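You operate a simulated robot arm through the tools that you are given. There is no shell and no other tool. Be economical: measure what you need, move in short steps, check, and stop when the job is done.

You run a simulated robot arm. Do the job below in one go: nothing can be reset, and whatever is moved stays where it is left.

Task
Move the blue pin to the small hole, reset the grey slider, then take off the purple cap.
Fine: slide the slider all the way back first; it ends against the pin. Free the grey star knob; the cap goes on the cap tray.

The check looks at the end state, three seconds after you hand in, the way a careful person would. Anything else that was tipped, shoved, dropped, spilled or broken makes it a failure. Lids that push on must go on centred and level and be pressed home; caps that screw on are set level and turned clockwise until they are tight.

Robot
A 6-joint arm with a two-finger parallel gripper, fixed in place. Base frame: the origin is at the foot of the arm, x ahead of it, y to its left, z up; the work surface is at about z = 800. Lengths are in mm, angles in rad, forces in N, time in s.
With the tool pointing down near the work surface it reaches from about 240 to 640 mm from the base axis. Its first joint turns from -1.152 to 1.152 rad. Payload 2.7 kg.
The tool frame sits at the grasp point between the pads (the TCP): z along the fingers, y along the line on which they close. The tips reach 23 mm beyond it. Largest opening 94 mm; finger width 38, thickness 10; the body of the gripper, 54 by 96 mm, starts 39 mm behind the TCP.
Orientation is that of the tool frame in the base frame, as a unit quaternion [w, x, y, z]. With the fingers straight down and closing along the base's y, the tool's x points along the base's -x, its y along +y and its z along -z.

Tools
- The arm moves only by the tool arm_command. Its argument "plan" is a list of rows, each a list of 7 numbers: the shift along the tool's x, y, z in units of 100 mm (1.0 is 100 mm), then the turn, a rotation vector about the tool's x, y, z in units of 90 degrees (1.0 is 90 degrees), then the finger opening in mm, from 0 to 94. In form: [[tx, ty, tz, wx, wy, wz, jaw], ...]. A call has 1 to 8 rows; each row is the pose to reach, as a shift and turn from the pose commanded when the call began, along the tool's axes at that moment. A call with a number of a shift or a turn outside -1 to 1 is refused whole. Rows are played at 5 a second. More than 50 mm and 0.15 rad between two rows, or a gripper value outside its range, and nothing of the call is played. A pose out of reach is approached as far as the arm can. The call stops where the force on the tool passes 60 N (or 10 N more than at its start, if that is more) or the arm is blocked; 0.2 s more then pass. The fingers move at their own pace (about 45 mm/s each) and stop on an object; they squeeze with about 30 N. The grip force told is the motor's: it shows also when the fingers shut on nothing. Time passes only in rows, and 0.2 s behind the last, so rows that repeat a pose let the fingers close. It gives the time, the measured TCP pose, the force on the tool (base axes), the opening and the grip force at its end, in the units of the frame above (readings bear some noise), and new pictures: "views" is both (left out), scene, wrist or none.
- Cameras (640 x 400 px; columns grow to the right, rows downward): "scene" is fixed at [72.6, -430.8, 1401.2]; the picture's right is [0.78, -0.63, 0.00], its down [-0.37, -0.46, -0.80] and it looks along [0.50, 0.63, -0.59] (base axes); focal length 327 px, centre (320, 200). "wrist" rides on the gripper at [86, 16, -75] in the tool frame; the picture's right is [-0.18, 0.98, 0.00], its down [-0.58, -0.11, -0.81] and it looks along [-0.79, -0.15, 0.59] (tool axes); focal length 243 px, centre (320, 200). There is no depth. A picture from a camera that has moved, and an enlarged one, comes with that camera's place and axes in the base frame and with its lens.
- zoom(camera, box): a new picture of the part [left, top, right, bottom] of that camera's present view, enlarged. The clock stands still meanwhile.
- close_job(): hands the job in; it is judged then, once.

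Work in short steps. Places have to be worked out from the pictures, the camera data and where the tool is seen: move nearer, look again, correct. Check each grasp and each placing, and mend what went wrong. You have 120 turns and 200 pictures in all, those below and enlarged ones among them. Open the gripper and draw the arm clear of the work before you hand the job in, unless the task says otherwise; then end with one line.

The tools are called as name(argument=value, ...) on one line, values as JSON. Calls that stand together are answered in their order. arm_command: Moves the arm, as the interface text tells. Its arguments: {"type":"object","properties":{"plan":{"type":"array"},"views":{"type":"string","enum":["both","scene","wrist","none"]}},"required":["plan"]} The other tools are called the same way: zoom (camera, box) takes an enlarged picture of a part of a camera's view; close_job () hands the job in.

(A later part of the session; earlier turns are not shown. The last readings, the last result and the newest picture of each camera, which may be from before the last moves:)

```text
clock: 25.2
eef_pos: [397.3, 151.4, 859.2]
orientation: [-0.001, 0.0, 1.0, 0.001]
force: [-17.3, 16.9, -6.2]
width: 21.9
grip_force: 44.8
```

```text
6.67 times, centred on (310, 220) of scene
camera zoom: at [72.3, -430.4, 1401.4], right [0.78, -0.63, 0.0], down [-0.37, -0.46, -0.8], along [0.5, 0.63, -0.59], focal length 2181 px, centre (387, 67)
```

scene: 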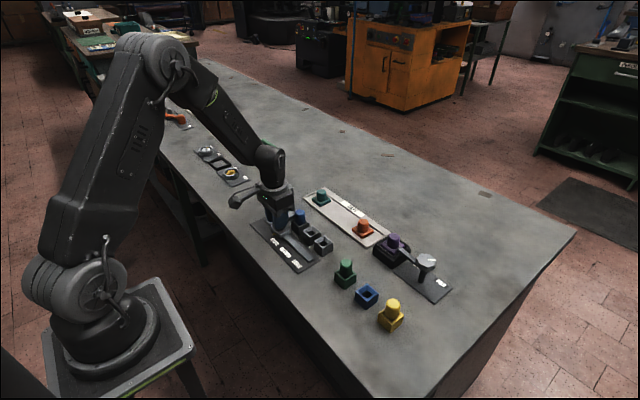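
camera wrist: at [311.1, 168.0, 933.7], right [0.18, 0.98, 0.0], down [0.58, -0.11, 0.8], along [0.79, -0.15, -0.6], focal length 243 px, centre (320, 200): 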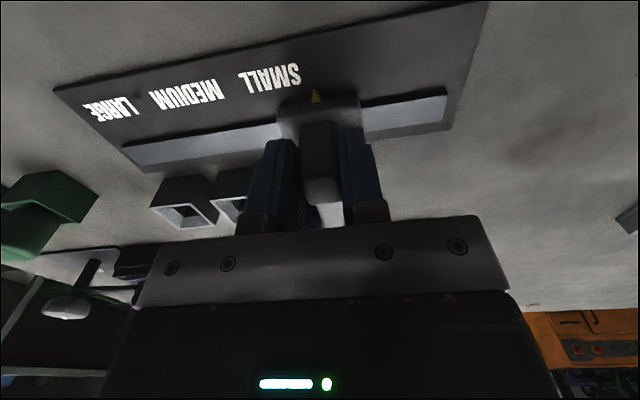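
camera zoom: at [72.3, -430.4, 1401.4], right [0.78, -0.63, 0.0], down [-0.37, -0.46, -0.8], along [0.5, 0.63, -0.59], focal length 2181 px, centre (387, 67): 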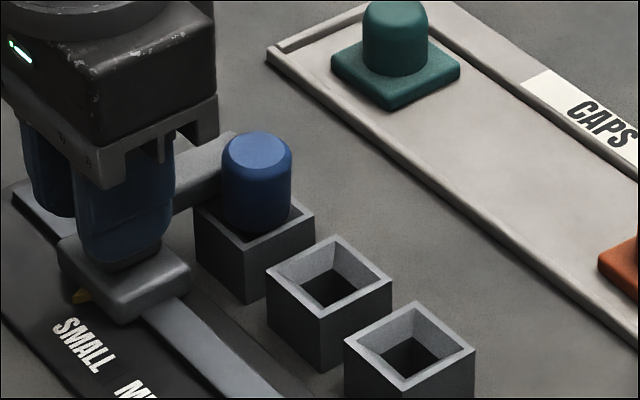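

Contact: y-force rose to 17 N and the arm touches the pin at y≈151, as predicted. Release and rise.

arm_command(plan=[[0.004, 0.002, 0, 0, 0, 0, 50], [0.004, 0.002, 0, 0, 0, 0, 50], [0.004, 0.002, 0, 0, 0, 0, 50], [0.004, 0.002, -0.3, 0, 0, 0, 50], [0.004, 0.002, -0.7, 0, 0, 0, 60], [0.004, -0.3, -1.0, 0, 0, 0, 70], [0.004, -0.7, -1.0, 0, 0, 0, 80], [0.004, -0.7, -1.0, 0, 0, 0, 80]])

zoom(camera="scene", box=[270, 190, 350, 250])

zoom(camera="wrist", box=[320, 0, 560, 150])

```text
clock: 27.0
eef_pos: [400.1, 80.0, 961.3]
orientation: [0.001, 0.0, 1.0, 0.002]
force: [0.0, 0.2, 0.2]
width: 79.9
grip_force: 0.1
camera wrist: at [313.3, 94.9, 1034.5], right [0.18, 0.98, 0.0], down [0.58, -0.11, 0.81], along [0.79, -0.15, -0.59], focal length 243 px, centre (320, 200)
```

scene: 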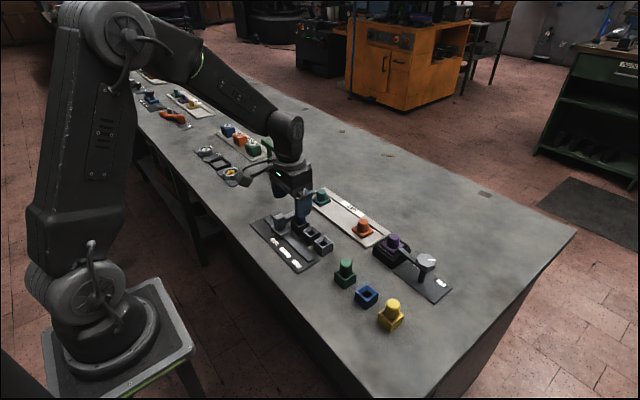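
wrist: 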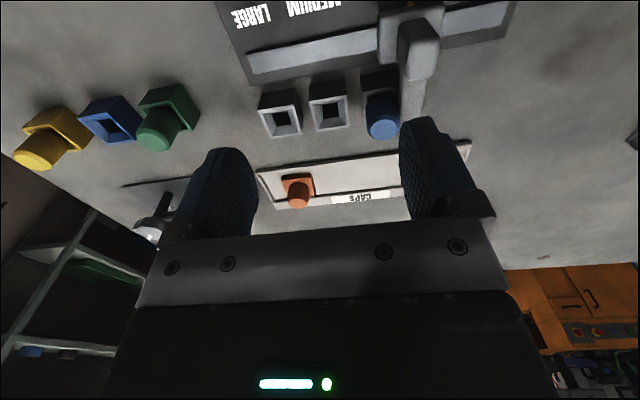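

```text
6.67 times, centred on (310, 220) of scene
camera zoom: at [72.6, -430.8, 1401.2], right [0.78, -0.63, 0.0], down [-0.37, -0.46, -0.8], along [0.5, 0.63, -0.59], focal length 2181 px, centre (387, 67)
```

zoom: 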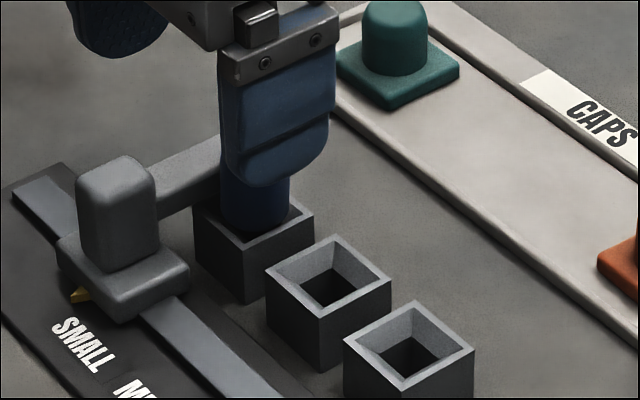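

```text
2.67 times, centred on (440, 75) of wrist
camera zoom: at [313.3, 94.9, 1034.5], right [0.18, 0.98, 0.0], down [0.58, -0.11, 0.81], along [0.79, -0.15, -0.59], focal length 647 px, centre (0, 533)
```

zoom: 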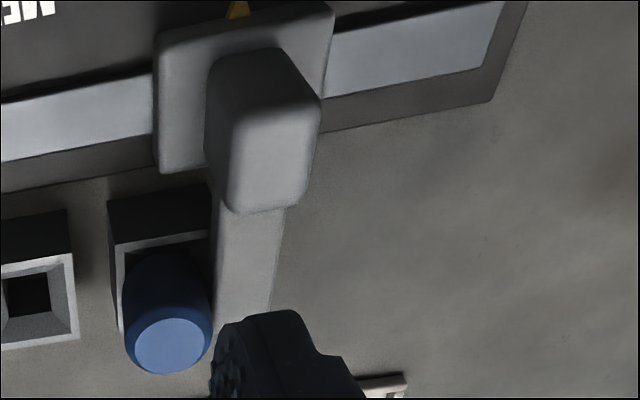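

The slider arm lies against the pin. Now go look at the star knob and purple cap.

arm_command(plan=[[-0.2, -0.4, 0, 0, 0, 0, 80], [-0.3, -0.8, 0, 0, 0, 0, 80], [-0.4, -1.0, 0, 0, 0, 0, 80]], views="none")

arm_command(plan=[[-0.2, -0.4, 0, 0, 0, 0, 80], [-0.2, -0.8, 0, 0, 0, 0, 80], [-0.2, -1.0, 0, 0, 0, 0, 80], [-0.2, -1.0, 0, 0, 0, 0, 80]])

zoom(camera="wrist", box=[200, 20, 480, 220])

zoom(camera="scene", box=[350, 210, 470, 310])

```text
clock: 27.8
eef_pos: [439.8, -23.1, 960.4]
orientation: [0.0, 0.0, 1.0, 0.002]
force: [-0.3, -0.1, 0.2]
width: 80.0
grip_force: 0.1
```

```text
clock: 28.8
eef_pos: [458.5, -119.9, 957.3]
orientation: [0.001, 0.0, 1.0, 0.001]
force: [-0.2, -0.6, 0.2]
width: 80.0
grip_force: 0.1
camera wrist: at [371.3, -105.1, 1031.3], right [0.18, 0.98, 0.0], down [0.58, -0.11, 0.81], along [0.79, -0.15, -0.59], focal length 243 px, centre (320, 200)
```

scene: 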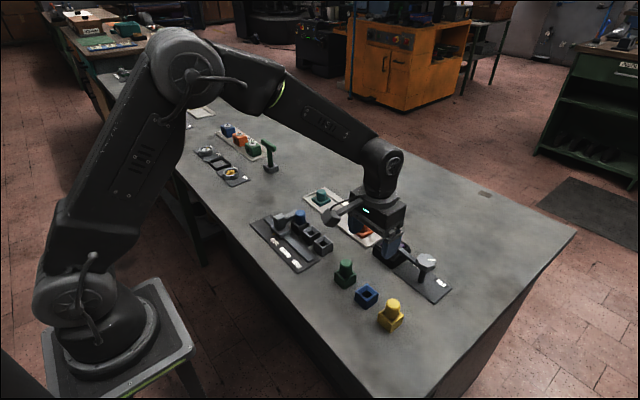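
wrist: 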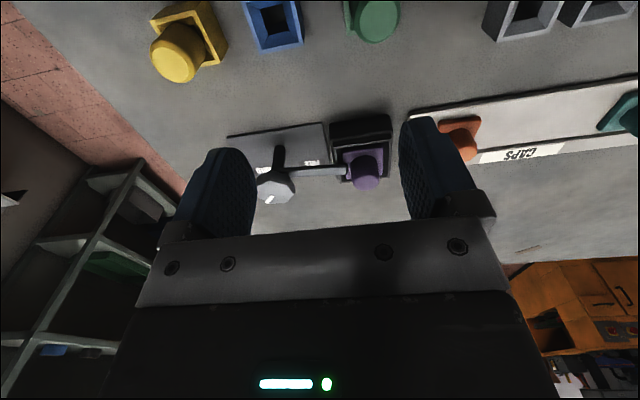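

```text
2.00 times, centred on (340, 120) of wrist
camera zoom: at [371.3, -105.1, 1031.3], right [0.18, 0.98, 0.0], down [0.58, -0.11, 0.81], along [0.79, -0.15, -0.59], focal length 485 px, centre (280, 360)
```

zoom: 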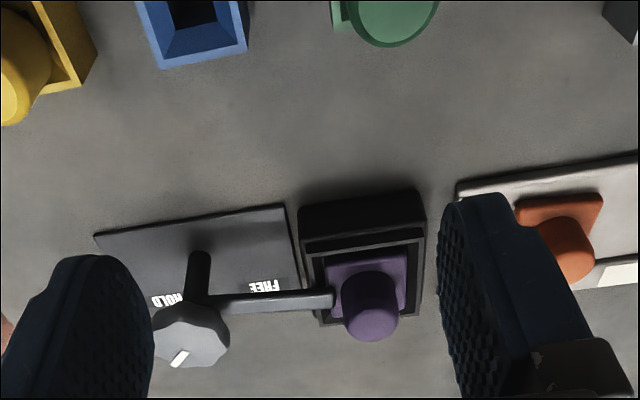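

```text
4.00 times, centred on (410, 260) of scene
camera zoom: at [72.6, -430.8, 1401.2], right [0.78, -0.63, 0.0], down [-0.37, -0.46, -0.8], along [0.5, 0.63, -0.59], focal length 1309 px, centre (-40, -40)
```

zoom: 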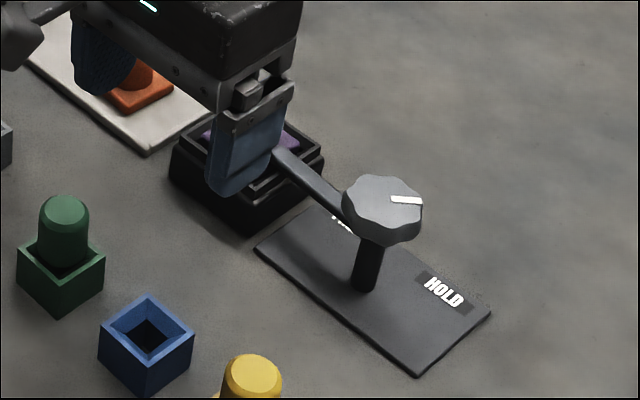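

The knob's marks read HOLD (toward -y) and FREE (toward +y); a bar goes from its post to the cap. I move nearer to the knob to locate it accurately.

arm_command(plan=[[-0.3, -0.3, 0, 0, 0, 0, 94], [-0.6, -0.6, 0, 0, 0, 0, 94], [-0.6, -0.66, 0.25, 0, 0, 0, 94], [-0.6, -0.66, 0.25, 0, 0, 0, 94]], views="none")

zoom(camera="wrist", box=[220, 20, 460, 220])

zoom(camera="scene", box=[360, 210, 460, 310])

```text
clock: 29.8
eef_pos: [518.0, -185.6, 932.3]
orientation: [0.0, 0.0, 1.0, 0.002]
force: [0.1, -0.3, 0.3]
width: 94.0
grip_force: 0.0
```

```text
2.00 times, centred on (340, 120) of wrist
camera zoom: at [431.5, -171.0, 1005.3], right [0.18, 0.98, 0.0], down [0.58, -0.11, 0.81], along [0.79, -0.15, -0.59], focal length 485 px, centre (280, 360)
```

zoom: 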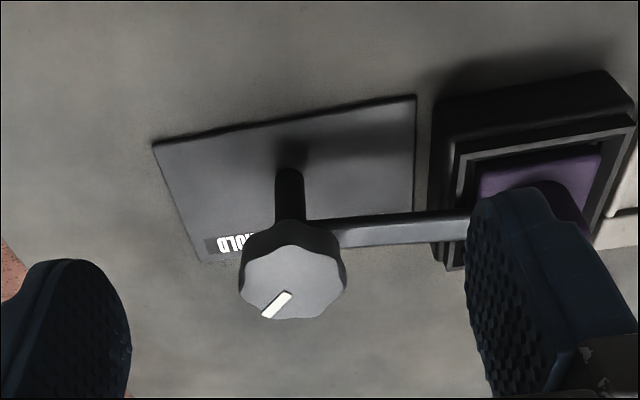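

```text
4.00 times, centred on (410, 260) of scene
camera zoom: at [72.6, -430.8, 1401.2], right [0.78, -0.63, 0.0], down [-0.37, -0.46, -0.8], along [0.5, 0.63, -0.59], focal length 1309 px, centre (-40, -40)
```

zoom: 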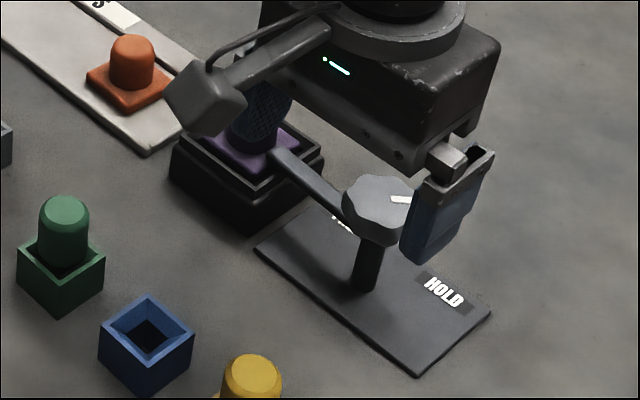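

Knob centre ≈(560,-190), its body z≈863–877, and the bar below at ~852. The mark points at HOLD, so FREE is ~90° counter-clockwise. I come over it with the tips at z≈866, above the bar.

arm_command(plan=[[-0.2, -0.02, 0, 0, 0, 0, 80], [-0.42, -0.045, 0, 0, 0, 0, 70], [-0.42, -0.045, 0.2, 0, 0, 0, 70], [-0.42, -0.045, 0.43, 0, 0, 0, 70], [-0.42, -0.045, 0.43, 0, 0, 0, 70]])

zoom(camera="scene", box=[360, 210, 460, 310])

zoom(camera="wrist", box=[220, 70, 420, 240])

```text
clock: 31.0
eef_pos: [559.1, -191.3, 890.8]
orientation: [0.0, 0.0, 1.0, 0.001]
force: [-0.5, -0.9, 0.0]
width: 70.0
grip_force: 0.1
camera wrist: at [472.8, -175.1, 963.8], right [0.18, 0.98, 0.0], down [0.58, -0.11, 0.81], along [0.79, -0.15, -0.59], focal length 243 px, centre (320, 200)
```

scene: 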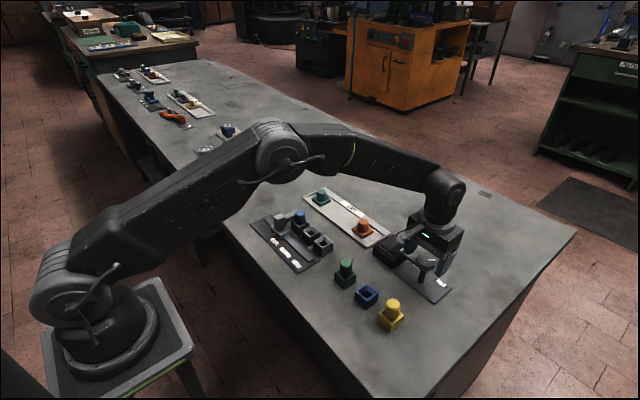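
wrist: 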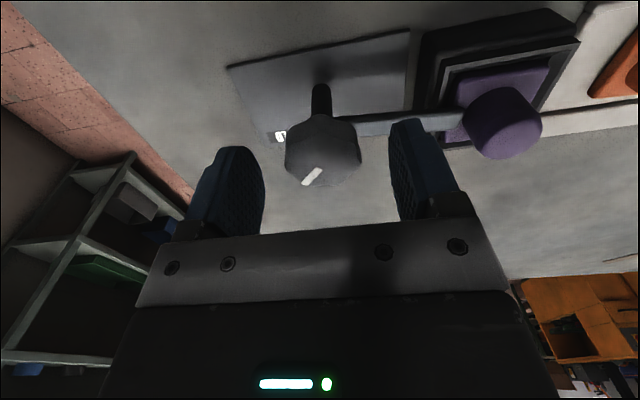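

```text
4.00 times, centred on (410, 260) of scene
camera zoom: at [72.6, -430.8, 1401.2], right [0.78, -0.63, 0.0], down [-0.37, -0.46, -0.8], along [0.5, 0.63, -0.59], focal length 1309 px, centre (-40, -40)
```

zoom: 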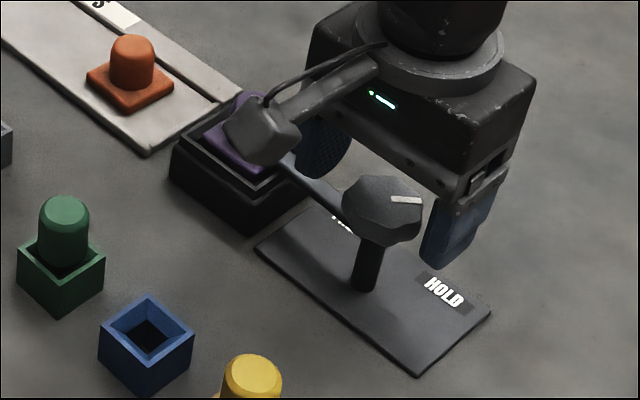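

```text
2.35 times, centred on (320, 155) of wrist
camera zoom: at [472.8, -175.1, 963.8], right [0.18, 0.98, 0.0], down [0.58, -0.11, 0.81], along [0.79, -0.15, -0.59], focal length 571 px, centre (320, 306)
```

zoom: 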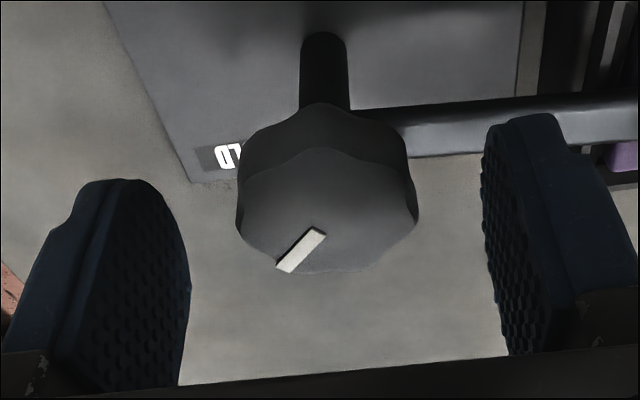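

Centred well. Drop 2 mm and close on the knob.

arm_command(plan=[[0, 0, 0.025, 0, 0, 0, 60], [0, 0, 0.025, 0, 0, 0, 40], [0, 0, 0.025, 0, 0, 0, 25], [0, 0, 0.025, 0, 0, 0, 25], [0, 0, 0.025, 0, 0, 0, 25]])

zoom(camera="wrist", box=[220, 70, 420, 240])

zoom(camera="scene", box=[380, 220, 460, 280])

```text
clock: 32.2
eef_pos: [559.2, -190.2, 888.2]
orientation: [0.0, -0.001, 1.0, 0.002]
force: [-0.1, 4.8, -0.6]
width: 40.9
grip_force: 44.8
camera wrist: at [472.8, -174.7, 962.0], right [0.18, 0.98, 0.0], down [0.58, -0.11, 0.81], along [0.79, -0.15, -0.59], focal length 243 px, centre (320, 200)
```

scene: 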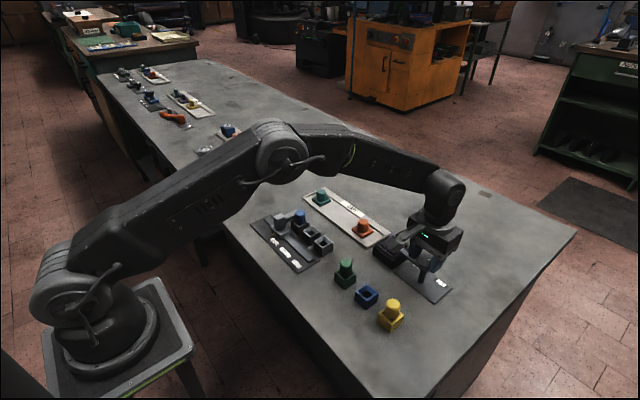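
wrist: 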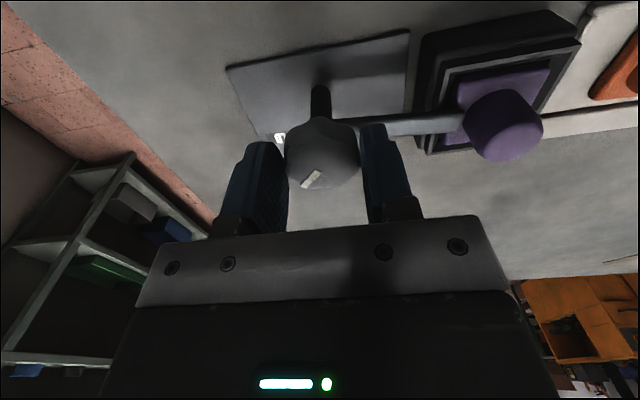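

```text
2.35 times, centred on (320, 155) of wrist
camera zoom: at [472.8, -174.7, 962.0], right [0.18, 0.98, 0.0], down [0.58, -0.11, 0.81], along [0.79, -0.15, -0.59], focal length 571 px, centre (320, 306)
```

zoom: 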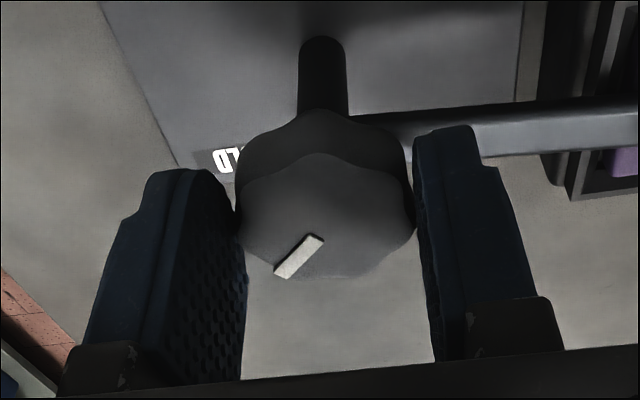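

```text
6.67 times, centred on (420, 250) of scene
camera zoom: at [72.6, -430.7, 1401.3], right [0.78, -0.63, 0.0], down [-0.37, -0.46, -0.8], along [0.5, 0.63, -0.59], focal length 2181 px, centre (-347, -133)
```

zoom: 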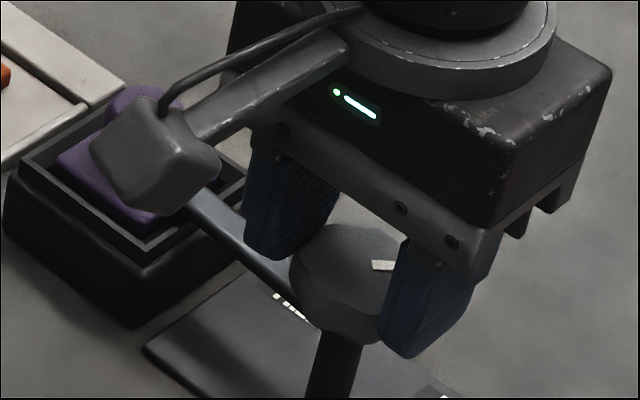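

Knob gripped (41 mm). Turn counter-clockwise (tool -z) in small steps, first ~32°.

arm_command(plan=[[0, 0, 0, 0, 0, -0.06, 25], [0, 0, 0, 0, 0, -0.12, 25], [0, 0, 0, 0, 0, -0.18, 25], [0, 0, 0, 0, 0, -0.24, 25], [0, 0, 0, 0, 0, -0.3, 25], [0, 0, 0, 0, 0, -0.36, 25]])

zoom(camera="wrist", box=[220, 70, 420, 240])

zoom(camera="scene", box=[360, 210, 460, 310])

```text
clock: 33.6
eef_pos: [560.6, -192.8, 887.8]
orientation: [0.003, -0.279, 0.96, -0.002]
force: [22.1, -22.0, -11.0]
width: 41.2
grip_force: 44.8
camera wrist: at [477.8, -226.0, 961.6], right [-0.37, 0.93, 0.0], down [0.55, 0.22, 0.81], along [0.75, 0.3, -0.59], focal length 243 px, centre (320, 200)
```

scene: 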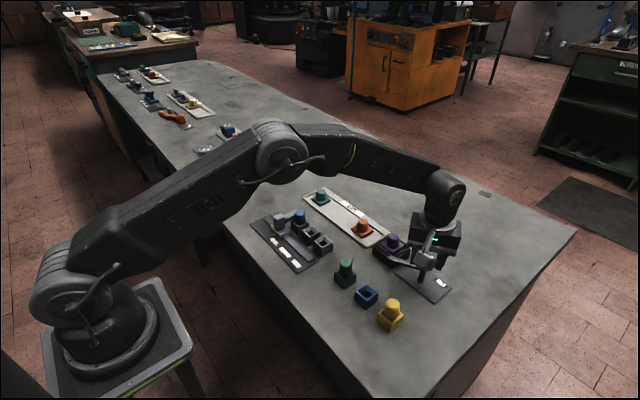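
wrist: 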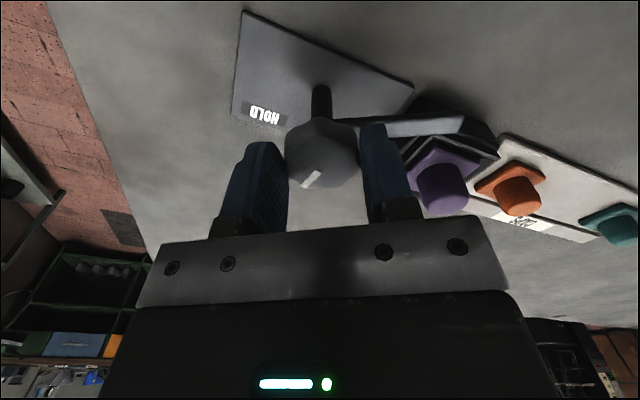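

```text
2.35 times, centred on (320, 155) of wrist
camera zoom: at [477.8, -226.0, 961.6], right [-0.37, 0.93, 0.0], down [0.55, 0.22, 0.81], along [0.75, 0.3, -0.59], focal length 571 px, centre (320, 306)
```

zoom: 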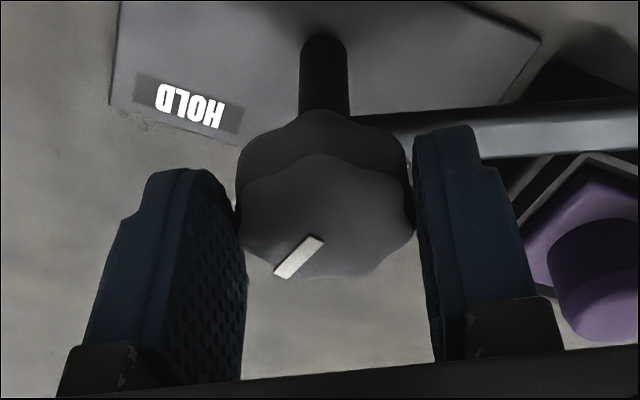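

```text
4.00 times, centred on (410, 260) of scene
camera zoom: at [73.4, -431.4, 1401.0], right [0.78, -0.63, 0.0], down [-0.37, -0.46, -0.8], along [0.5, 0.63, -0.59], focal length 1309 px, centre (-40, -40)
```

zoom: 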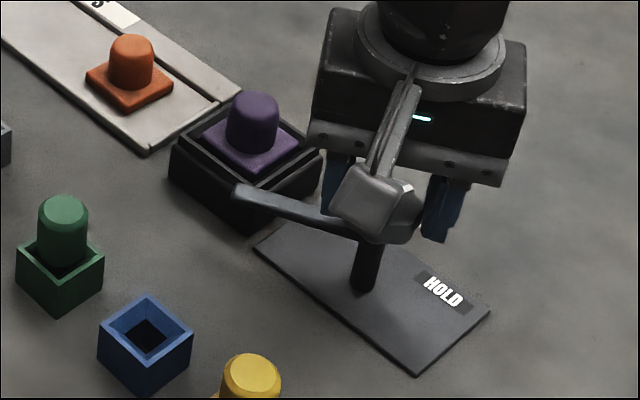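

The bar swings with the knob and already clears the cap. Continue toward FREE, relieving the side force slightly.

arm_command(plan=[[-0.002, -0.008, 0, 0, 0, -0.06, 25], [-0.002, -0.008, 0, 0, 0, -0.12, 25], [-0.002, -0.008, 0, 0, 0, -0.18, 25], [-0.002, -0.008, 0, 0, 0, -0.24, 25], [-0.002, -0.008, 0, 0, 0, -0.3, 25], [-0.002, -0.008, 0, 0, 0, -0.36, 25], [-0.002, -0.008, 0, 0, 0, -0.42, 25]])

zoom(camera="wrist", box=[180, 30, 420, 240])

zoom(camera="scene", box=[360, 210, 460, 310])

```text
clock: 35.2
eef_pos: [562.7, -194.0, 887.7]
orientation: [0.004, -0.575, 0.818, -0.004]
force: [27.5, -33.0, -11.6]
width: 41.2
grip_force: 44.7
camera wrist: at [517.0, -271.0, 961.7], right [-0.86, 0.51, -0.01], down [0.29, 0.51, 0.81], along [0.41, 0.69, -0.59], focal length 243 px, centre (320, 200)
```

scene: 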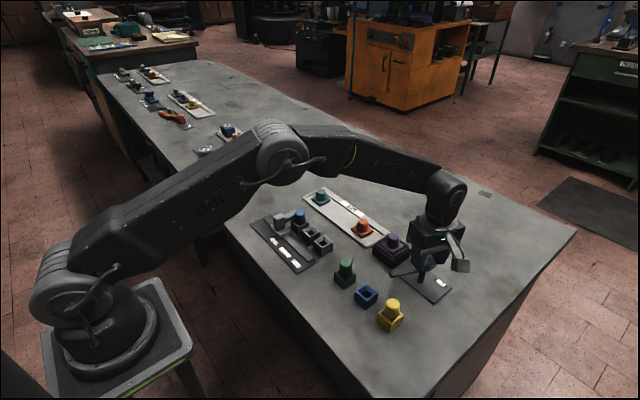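
wrist: 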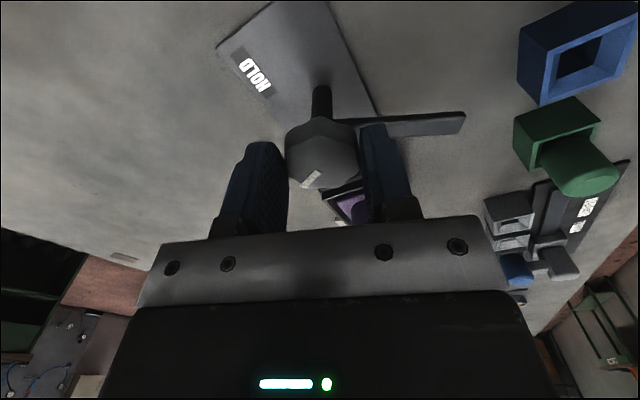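

```text
1.90 times, centred on (300, 135) of wrist
camera zoom: at [517.0, -271.0, 961.7], right [-0.86, 0.51, -0.01], down [0.29, 0.51, 0.81], along [0.41, 0.69, -0.59], focal length 462 px, centre (358, 324)
```

zoom: 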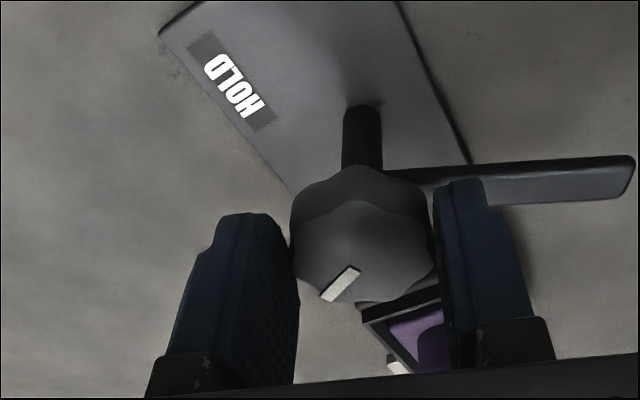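

```text
4.00 times, centred on (410, 260) of scene
camera zoom: at [73.5, -431.7, 1400.9], right [0.78, -0.63, 0.0], down [-0.37, -0.46, -0.8], along [0.5, 0.63, -0.59], focal length 1309 px, centre (-40, -40)
```

zoom: 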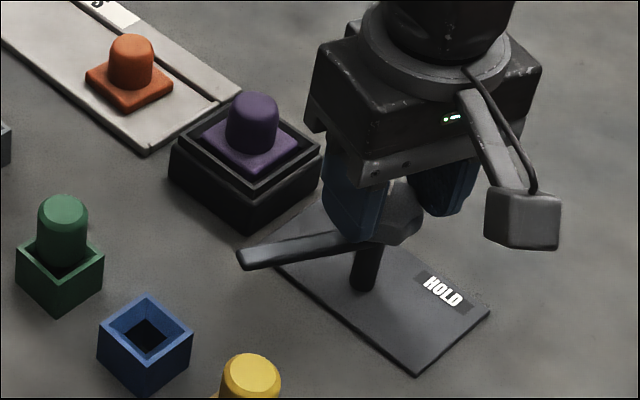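

70° turned and bar well clear. Finish the last ~22° to FREE.

arm_command(plan=[[0.005, -0.01, 0, 0, 0, 0, 25], [0.005, -0.01, 0, 0, 0, -0.06, 25], [0.005, -0.01, 0, 0, 0, -0.12, 25], [0.005, -0.01, 0, 0, 0, -0.18, 25], [0.005, -0.01, 0, 0, 0, -0.24, 25]])

zoom(camera="wrist", box=[180, 30, 420, 240])

```text
clock: 36.4
eef_pos: [563.8, -193.7, 889.8]
orientation: [-0.004, 0.718, -0.695, 0.007]
force: [37.3, -29.6, -17.2]
width: 41.3
grip_force: 45.1
camera wrist: at [549.6, -281.4, 962.5], right [-0.99, 0.15, -0.02], down [0.08, 0.59, 0.81], along [0.13, 0.8, -0.59], focal length 243 px, centre (320, 200)
```

scene: 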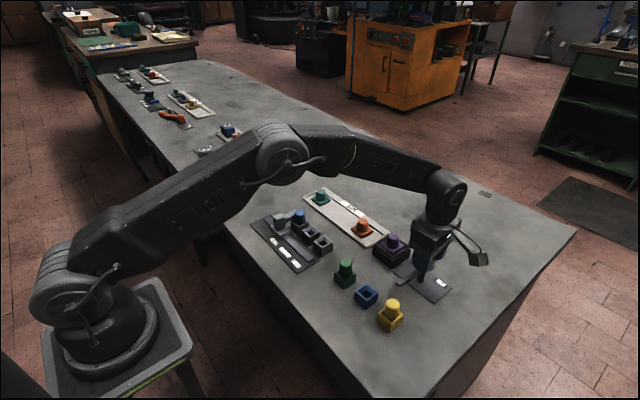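
wrist: 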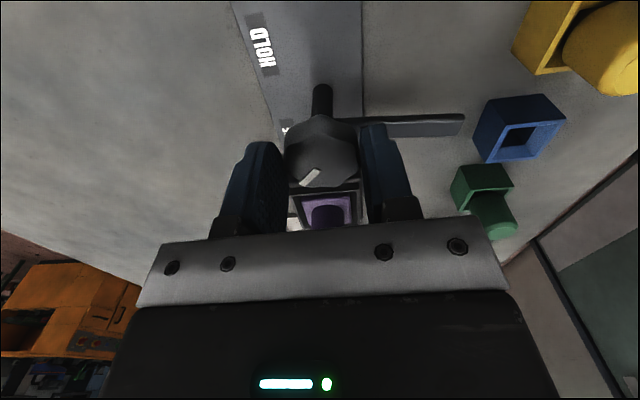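

```text
1.90 times, centred on (300, 135) of wrist
camera zoom: at [549.6, -281.4, 962.5], right [-0.99, 0.15, -0.02], down [0.08, 0.59, 0.81], along [0.13, 0.8, -0.59], focal length 462 px, centre (358, 324)
```

zoom: 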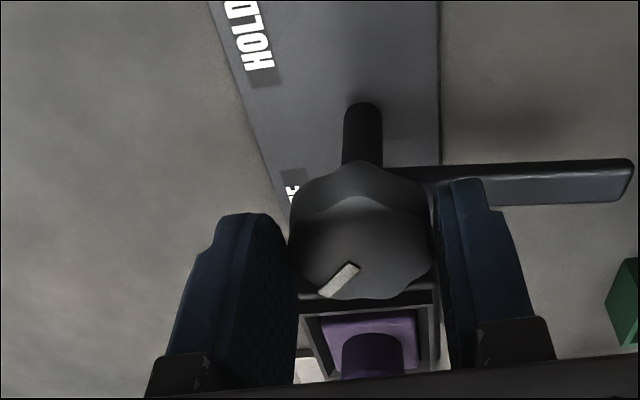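

The mark now points to FREE. Release, rise straight up and level the tool, keeping this yaw.

arm_command(plan=[[0, 0, 0, 0, 0, 0, 60], [0, 0, 0, 0, 0, 0, 60], [0, 0, 0, 0, 0, 0, 60], [0, 0, -0.3, 0, 0, 0, 60], [0, 0, -0.6, -0.01, -0.003, 0.02, 60], [0, 0, -0.8, -0.01, -0.003, 0.02, 80], [0, 0, -0.8, -0.01, -0.003, 0.02, 80]])

zoom(camera="wrist", box=[200, 30, 440, 220])

zoom(camera="scene", box=[360, 210, 460, 310])

```text
clock: 38.0
eef_pos: [560.4, -192.9, 969.3]
orientation: [0.002, 0.707, -0.707, -0.008]
force: [0.1, 0.7, 0.4]
width: 79.8
grip_force: 0.0
camera wrist: at [544.0, -281.3, 1042.1], right [-0.98, 0.18, 0.02], down [0.12, 0.57, 0.81], along [0.14, 0.8, -0.59], focal length 243 px, centre (320, 200)
```

scene: 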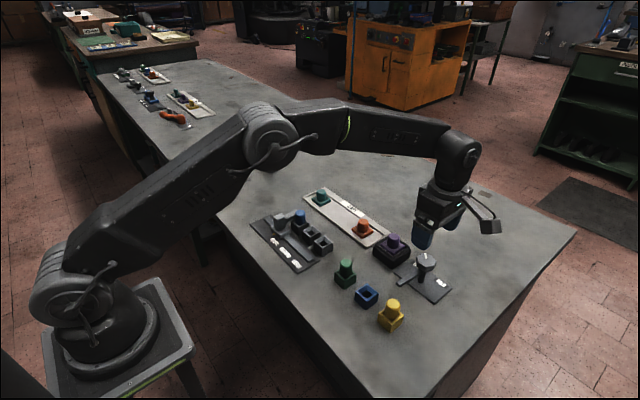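
wrist: 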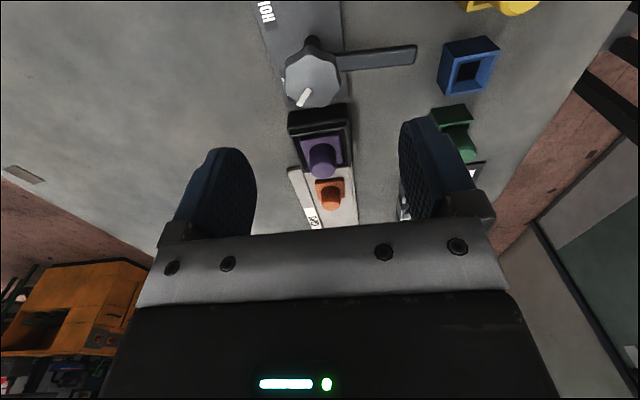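

```text
2.11 times, centred on (320, 125) of wrist
camera zoom: at [544.0, -281.3, 1042.1], right [-0.98, 0.18, 0.02], down [0.12, 0.57, 0.81], along [0.14, 0.8, -0.59], focal length 511 px, centre (320, 358)
```

zoom: 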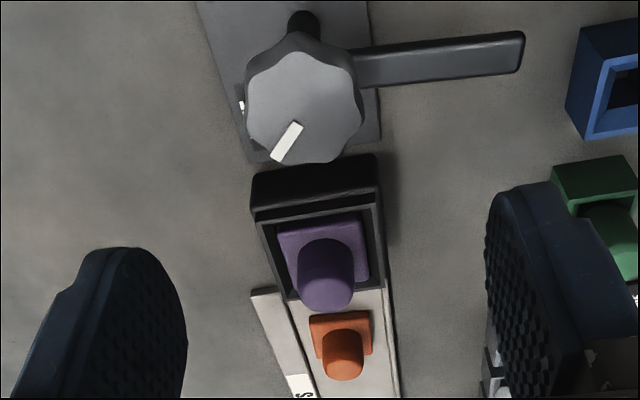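

```text
4.00 times, centred on (410, 260) of scene
camera zoom: at [72.6, -430.8, 1401.2], right [0.78, -0.63, 0.0], down [-0.37, -0.46, -0.8], along [0.5, 0.63, -0.59], focal length 1309 px, centre (-40, -40)
```

zoom: 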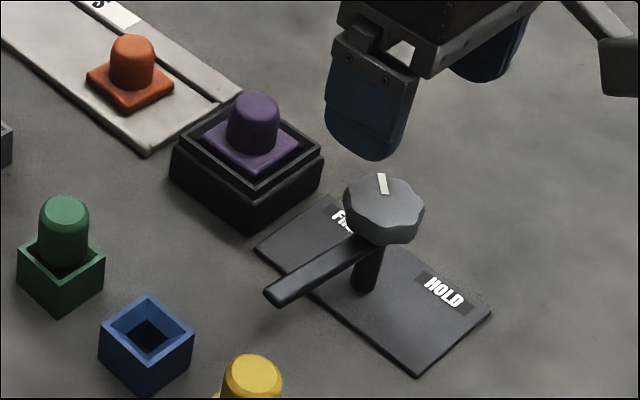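

Bar is clear and the mark is at FREE. Cap estimated at (574,-86), top z≈861. I move nearly over it and look.

arm_command(plan=[[-0.35, -0.1, 0, 0, 0, 0, 70], [-0.65, -0.136, 0, 0, 0, 0, 70], [-0.65, -0.136, 0.3, 0, 0, 0, 70], [-0.65, -0.136, 0.3, 0, 0, 0, 70]], views="none")

zoom(camera="wrist", box=[200, 30, 440, 220])

```text
clock: 39.0
eef_pos: [575.0, -127.8, 937.8]
orientation: [0.002, 0.707, -0.707, -0.009]
force: [0.1, -0.5, -0.1]
width: 70.0
grip_force: 0.0
```

```text
2.11 times, centred on (320, 125) of wrist
camera zoom: at [558.9, -215.0, 1011.2], right [-0.98, 0.18, 0.02], down [0.12, 0.57, 0.81], along [0.14, 0.8, -0.59], focal length 511 px, centre (320, 358)
```

zoom: 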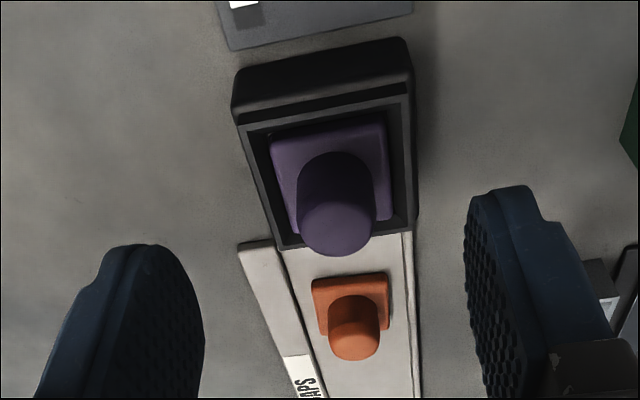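

Cap centre refined to (574,-88). Level the tool, shift over and descend part way.

arm_command(plan=[[-0.2, 0, 0, 0.01, 0.006, 0, 64], [-0.4, 0.0, 0, 0.01, 0.006, 0, 64], [-0.4, 0.0, 0.3, 0.01, 0.006, 0, 64], [-0.4, 0.0, 0.6, 0.01, 0.006, 0, 64], [-0.4, 0.0, 0.6, 0.01, 0.006, 0, 64]])

zoom(camera="wrist", box=[200, 50, 440, 240])

zoom(camera="scene", box=[360, 210, 440, 270])

```text
clock: 40.2
eef_pos: [574.9, -84.1, 878.1]
orientation: [0.0, -0.707, 0.707, -0.001]
force: [-0.4, -0.2, -0.2]
width: 63.8
grip_force: 0.0
camera wrist: at [558.0, -171.9, 951.4], right [-0.98, 0.18, 0.0], down [0.11, 0.58, 0.81], along [0.15, 0.79, -0.59], focal length 243 px, centre (320, 200)
```

scene: 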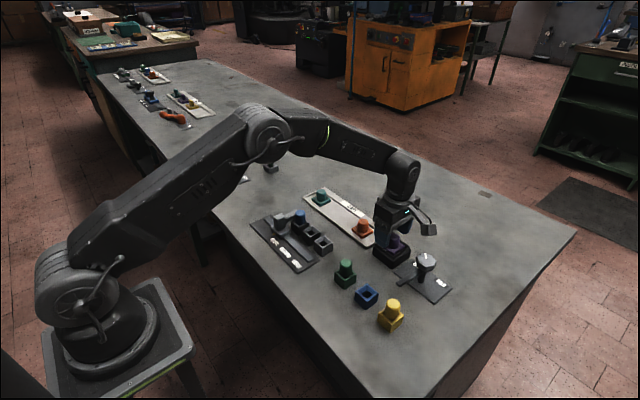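
wrist: 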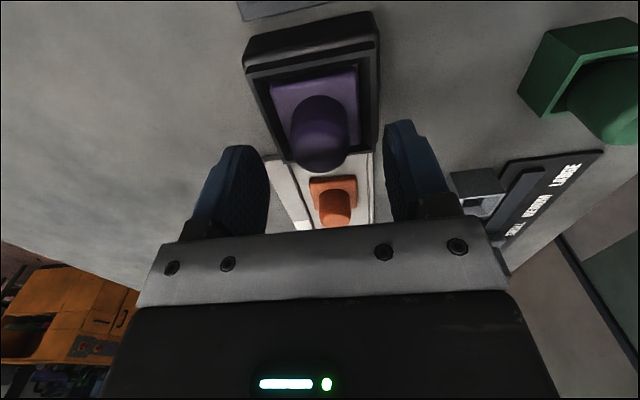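

```text
2.11 times, centred on (320, 145) of wrist
camera zoom: at [558.0, -171.9, 951.4], right [-0.98, 0.18, 0.0], down [0.11, 0.58, 0.81], along [0.15, 0.79, -0.59], focal length 511 px, centre (320, 316)
```

zoom: 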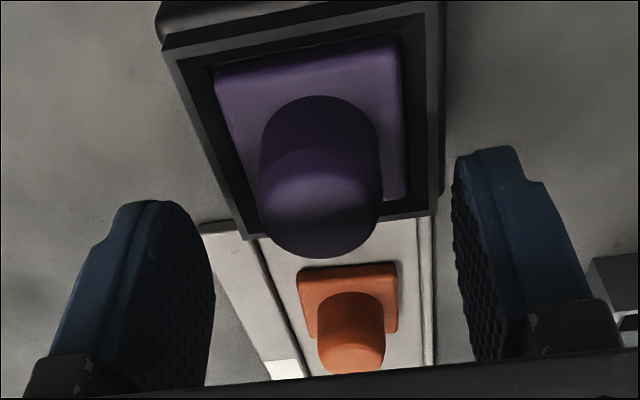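

```text
6.67 times, centred on (400, 240) of scene
camera zoom: at [72.6, -430.8, 1401.2], right [0.78, -0.63, 0.0], down [-0.37, -0.46, -0.8], along [0.5, 0.63, -0.59], focal length 2181 px, centre (-213, -67)
```

zoom: 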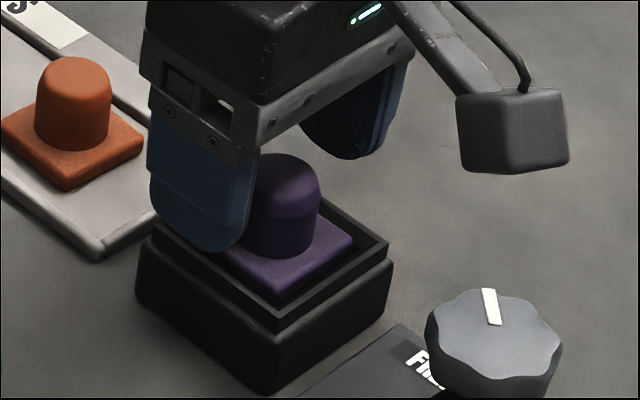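

Slight y shift, lower to TCP z≈862, and close on the cap's grip.

arm_command(plan=[[0.025, 0, 0.08, 0, 0, 0, 64], [0.025, 0, 0.16, 0, 0, 0, 64], [0.025, 0, 0.16, 0, 0, 0, 40], [0.025, 0, 0.16, 0, 0, 0, 15], [0.025, 0, 0.16, 0, 0, 0, 15], [0.025, 0, 0.16, 0, 0, 0, 15]])

zoom(camera="scene", box=[360, 210, 440, 270])

```text
clock: 41.6
eef_pos: [573.7, -87.6, 862.1]
orientation: [0.001, 0.708, -0.706, 0.0]
force: [-1.0, -0.3, 0.2]
width: 42.6
grip_force: 30.0
camera wrist: at [557.0, -175.0, 935.3], right [-0.98, 0.18, 0.0], down [0.11, 0.58, 0.81], along [0.15, 0.79, -0.59], focal length 243 px, centre (320, 200)
```

scene: 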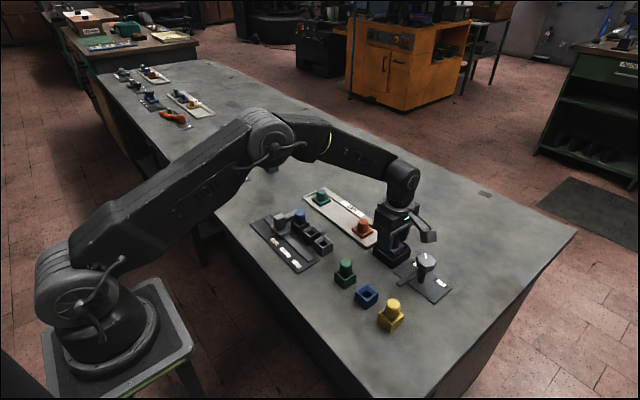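
wrist: 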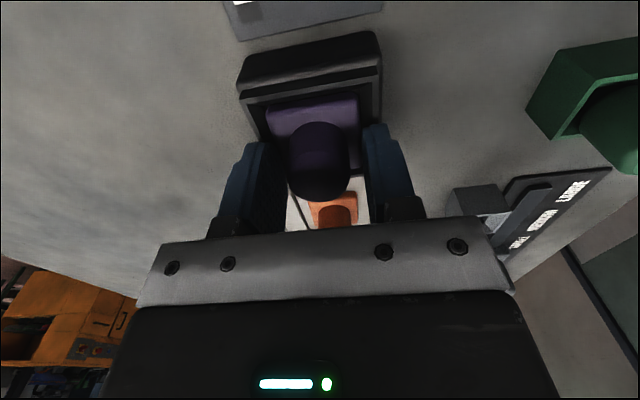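

```text
6.67 times, centred on (400, 240) of scene
camera zoom: at [72.6, -430.8, 1401.2], right [0.78, -0.63, 0.0], down [-0.37, -0.46, -0.8], along [0.5, 0.63, -0.59], focal length 2181 px, centre (-213, -67)
```

zoom: 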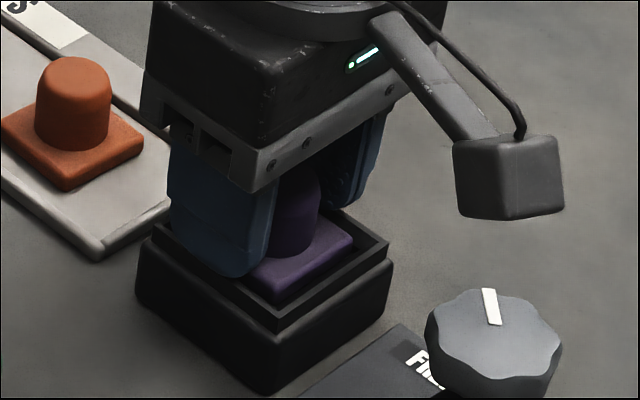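

Stopped at 42.6 mm, wider than the cylinder, so I look closely at what it holds.

zoom(camera="wrist", box=[220, 80, 420, 240])

zoom(camera="scene", box=[375, 225, 415, 260])

```text
2.50 times, centred on (320, 160) of wrist
camera zoom: at [557.0, -175.0, 935.3], right [-0.98, 0.18, 0.0], down [0.11, 0.58, 0.81], along [0.15, 0.79, -0.59], focal length 606 px, centre (320, 300)
```

zoom: 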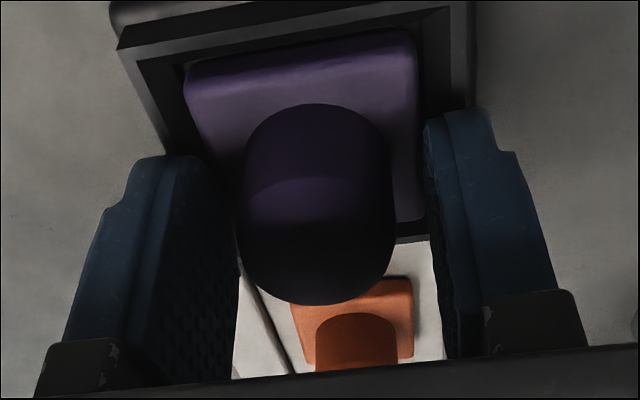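

```text
11.43 times, centred on (395, 242) of scene
camera zoom: at [72.6, -430.8, 1401.2], right [0.78, -0.63, 0.0], down [-0.37, -0.46, -0.8], along [0.5, 0.63, -0.59], focal length 3740 px, centre (-537, -286)
```

zoom: 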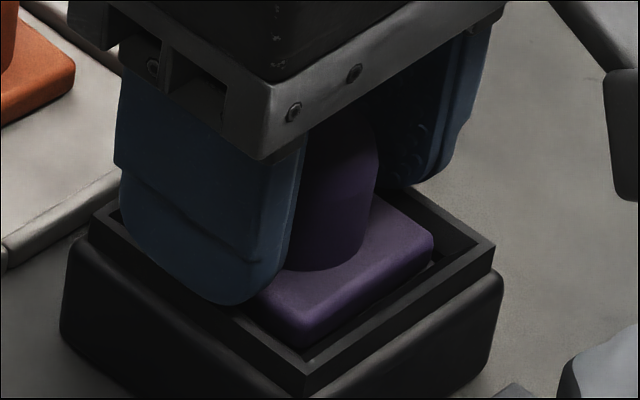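

The tips hold the flange edges. I open, rise 9 mm and close on the cylinder above the flange instead.

arm_command(plan=[[0, 0, 0, 0, 0, 0, 60], [0, 0, 0, 0, 0, 0, 60], [0, 0, -0.09, 0, 0, 0, 60], [0, 0, -0.09, 0, 0, 0, 40], [0, 0, -0.09, 0, 0, 0, 15], [0, 0, -0.09, 0, 0, 0, 15], [0, 0, -0.09, 0, 0, 0, 15]], views="none")

zoom(camera="wrist", box=[220, 80, 420, 240])

zoom(camera="scene", box=[375, 225, 415, 260])

```text
clock: 43.2
eef_pos: [574.5, -89.9, 871.6]
orientation: [0.001, -0.707, 0.707, -0.001]
force: [-0.3, 0.0, 1.0]
width: 27.8
grip_force: 29.7
```

```text
2.50 times, centred on (320, 160) of wrist
camera zoom: at [557.4, -176.5, 945.1], right [-0.98, 0.18, 0.0], down [0.11, 0.58, 0.81], along [0.15, 0.79, -0.59], focal length 606 px, centre (320, 300)
```

zoom: 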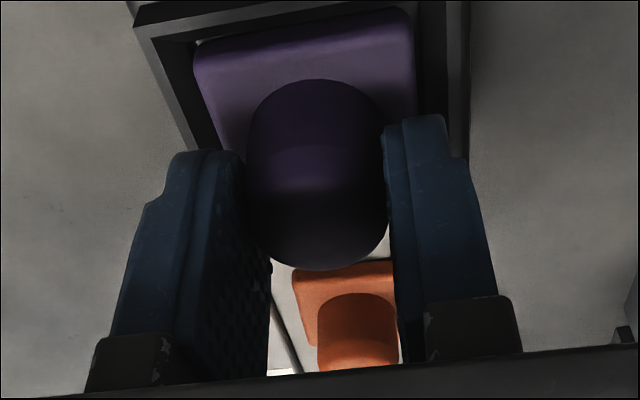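

```text
11.43 times, centred on (395, 242) of scene
camera zoom: at [72.6, -430.8, 1401.2], right [0.78, -0.63, 0.0], down [-0.37, -0.46, -0.8], along [0.5, 0.63, -0.59], focal length 3740 px, centre (-537, -286)
```

zoom: 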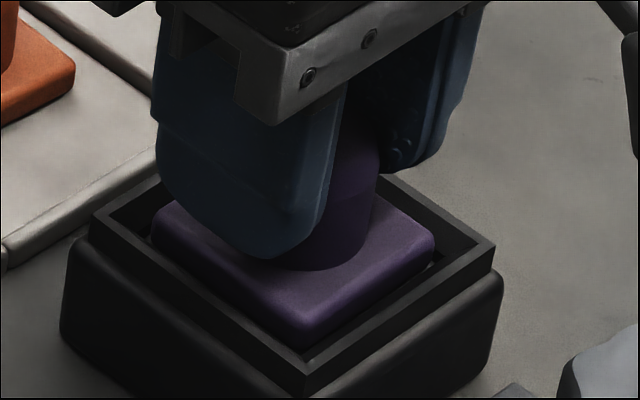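

Now on the cylinder (27.8 mm). Lift straight up.

arm_command(plan=[[0, 0, -0.08, 0, 0, 0, 15], [0, 0, -0.2, 0, 0, 0, 15], [0, 0, -0.4, 0, 0, 0, 15], [0, 0, -0.6, 0, 0, 0, 15], [0, 0, -0.8, 0, 0, 0, 15], [0, 0, -0.8, 0, 0, 0, 15]])

zoom(camera="scene", box=[340, 170, 450, 270])

zoom(camera="wrist", box=[220, 80, 420, 240])

```text
clock: 44.6
eef_pos: [574.6, -91.1, 954.1]
orientation: [0.0, 0.707, -0.707, 0.001]
force: [0.3, 0.2, -0.8]
width: 27.6
grip_force: 29.8
camera wrist: at [557.0, -178.2, 1027.1], right [-0.98, 0.18, 0.0], down [0.11, 0.58, 0.81], along [0.15, 0.79, -0.59], focal length 243 px, centre (320, 200)
```

scene: 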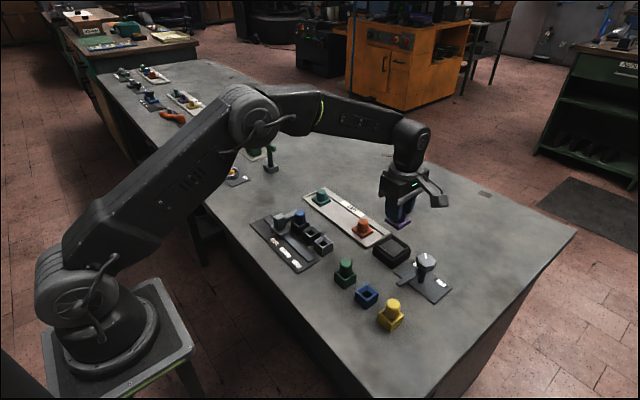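
wrist: 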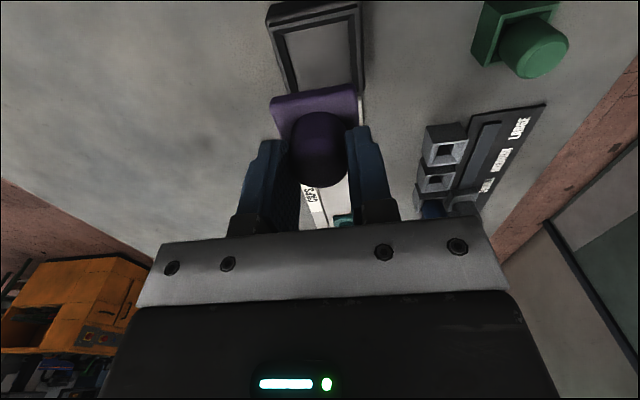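

```text
4.00 times, centred on (395, 220) of scene
camera zoom: at [72.6, -430.8, 1401.2], right [0.78, -0.63, 0.0], down [-0.37, -0.46, -0.8], along [0.5, 0.63, -0.59], focal length 1309 px, centre (20, 120)
```

zoom: 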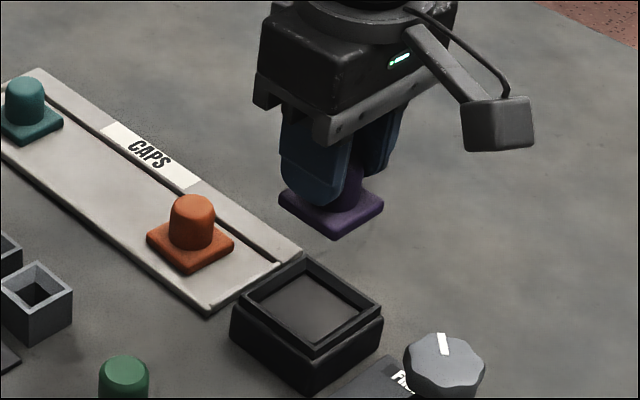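

```text
2.50 times, centred on (320, 160) of wrist
camera zoom: at [557.0, -178.2, 1027.1], right [-0.98, 0.18, 0.0], down [0.11, 0.58, 0.81], along [0.15, 0.79, -0.59], focal length 606 px, centre (320, 300)
```

zoom: 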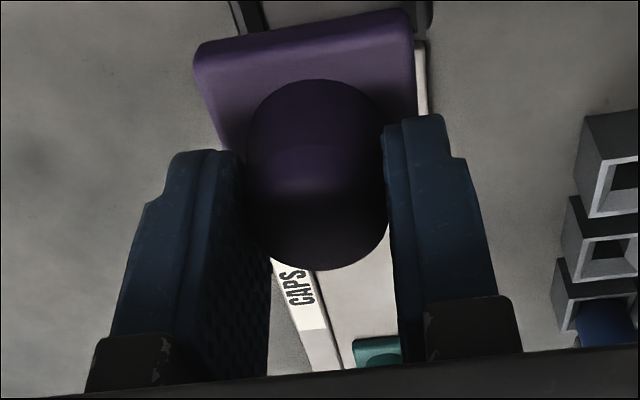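

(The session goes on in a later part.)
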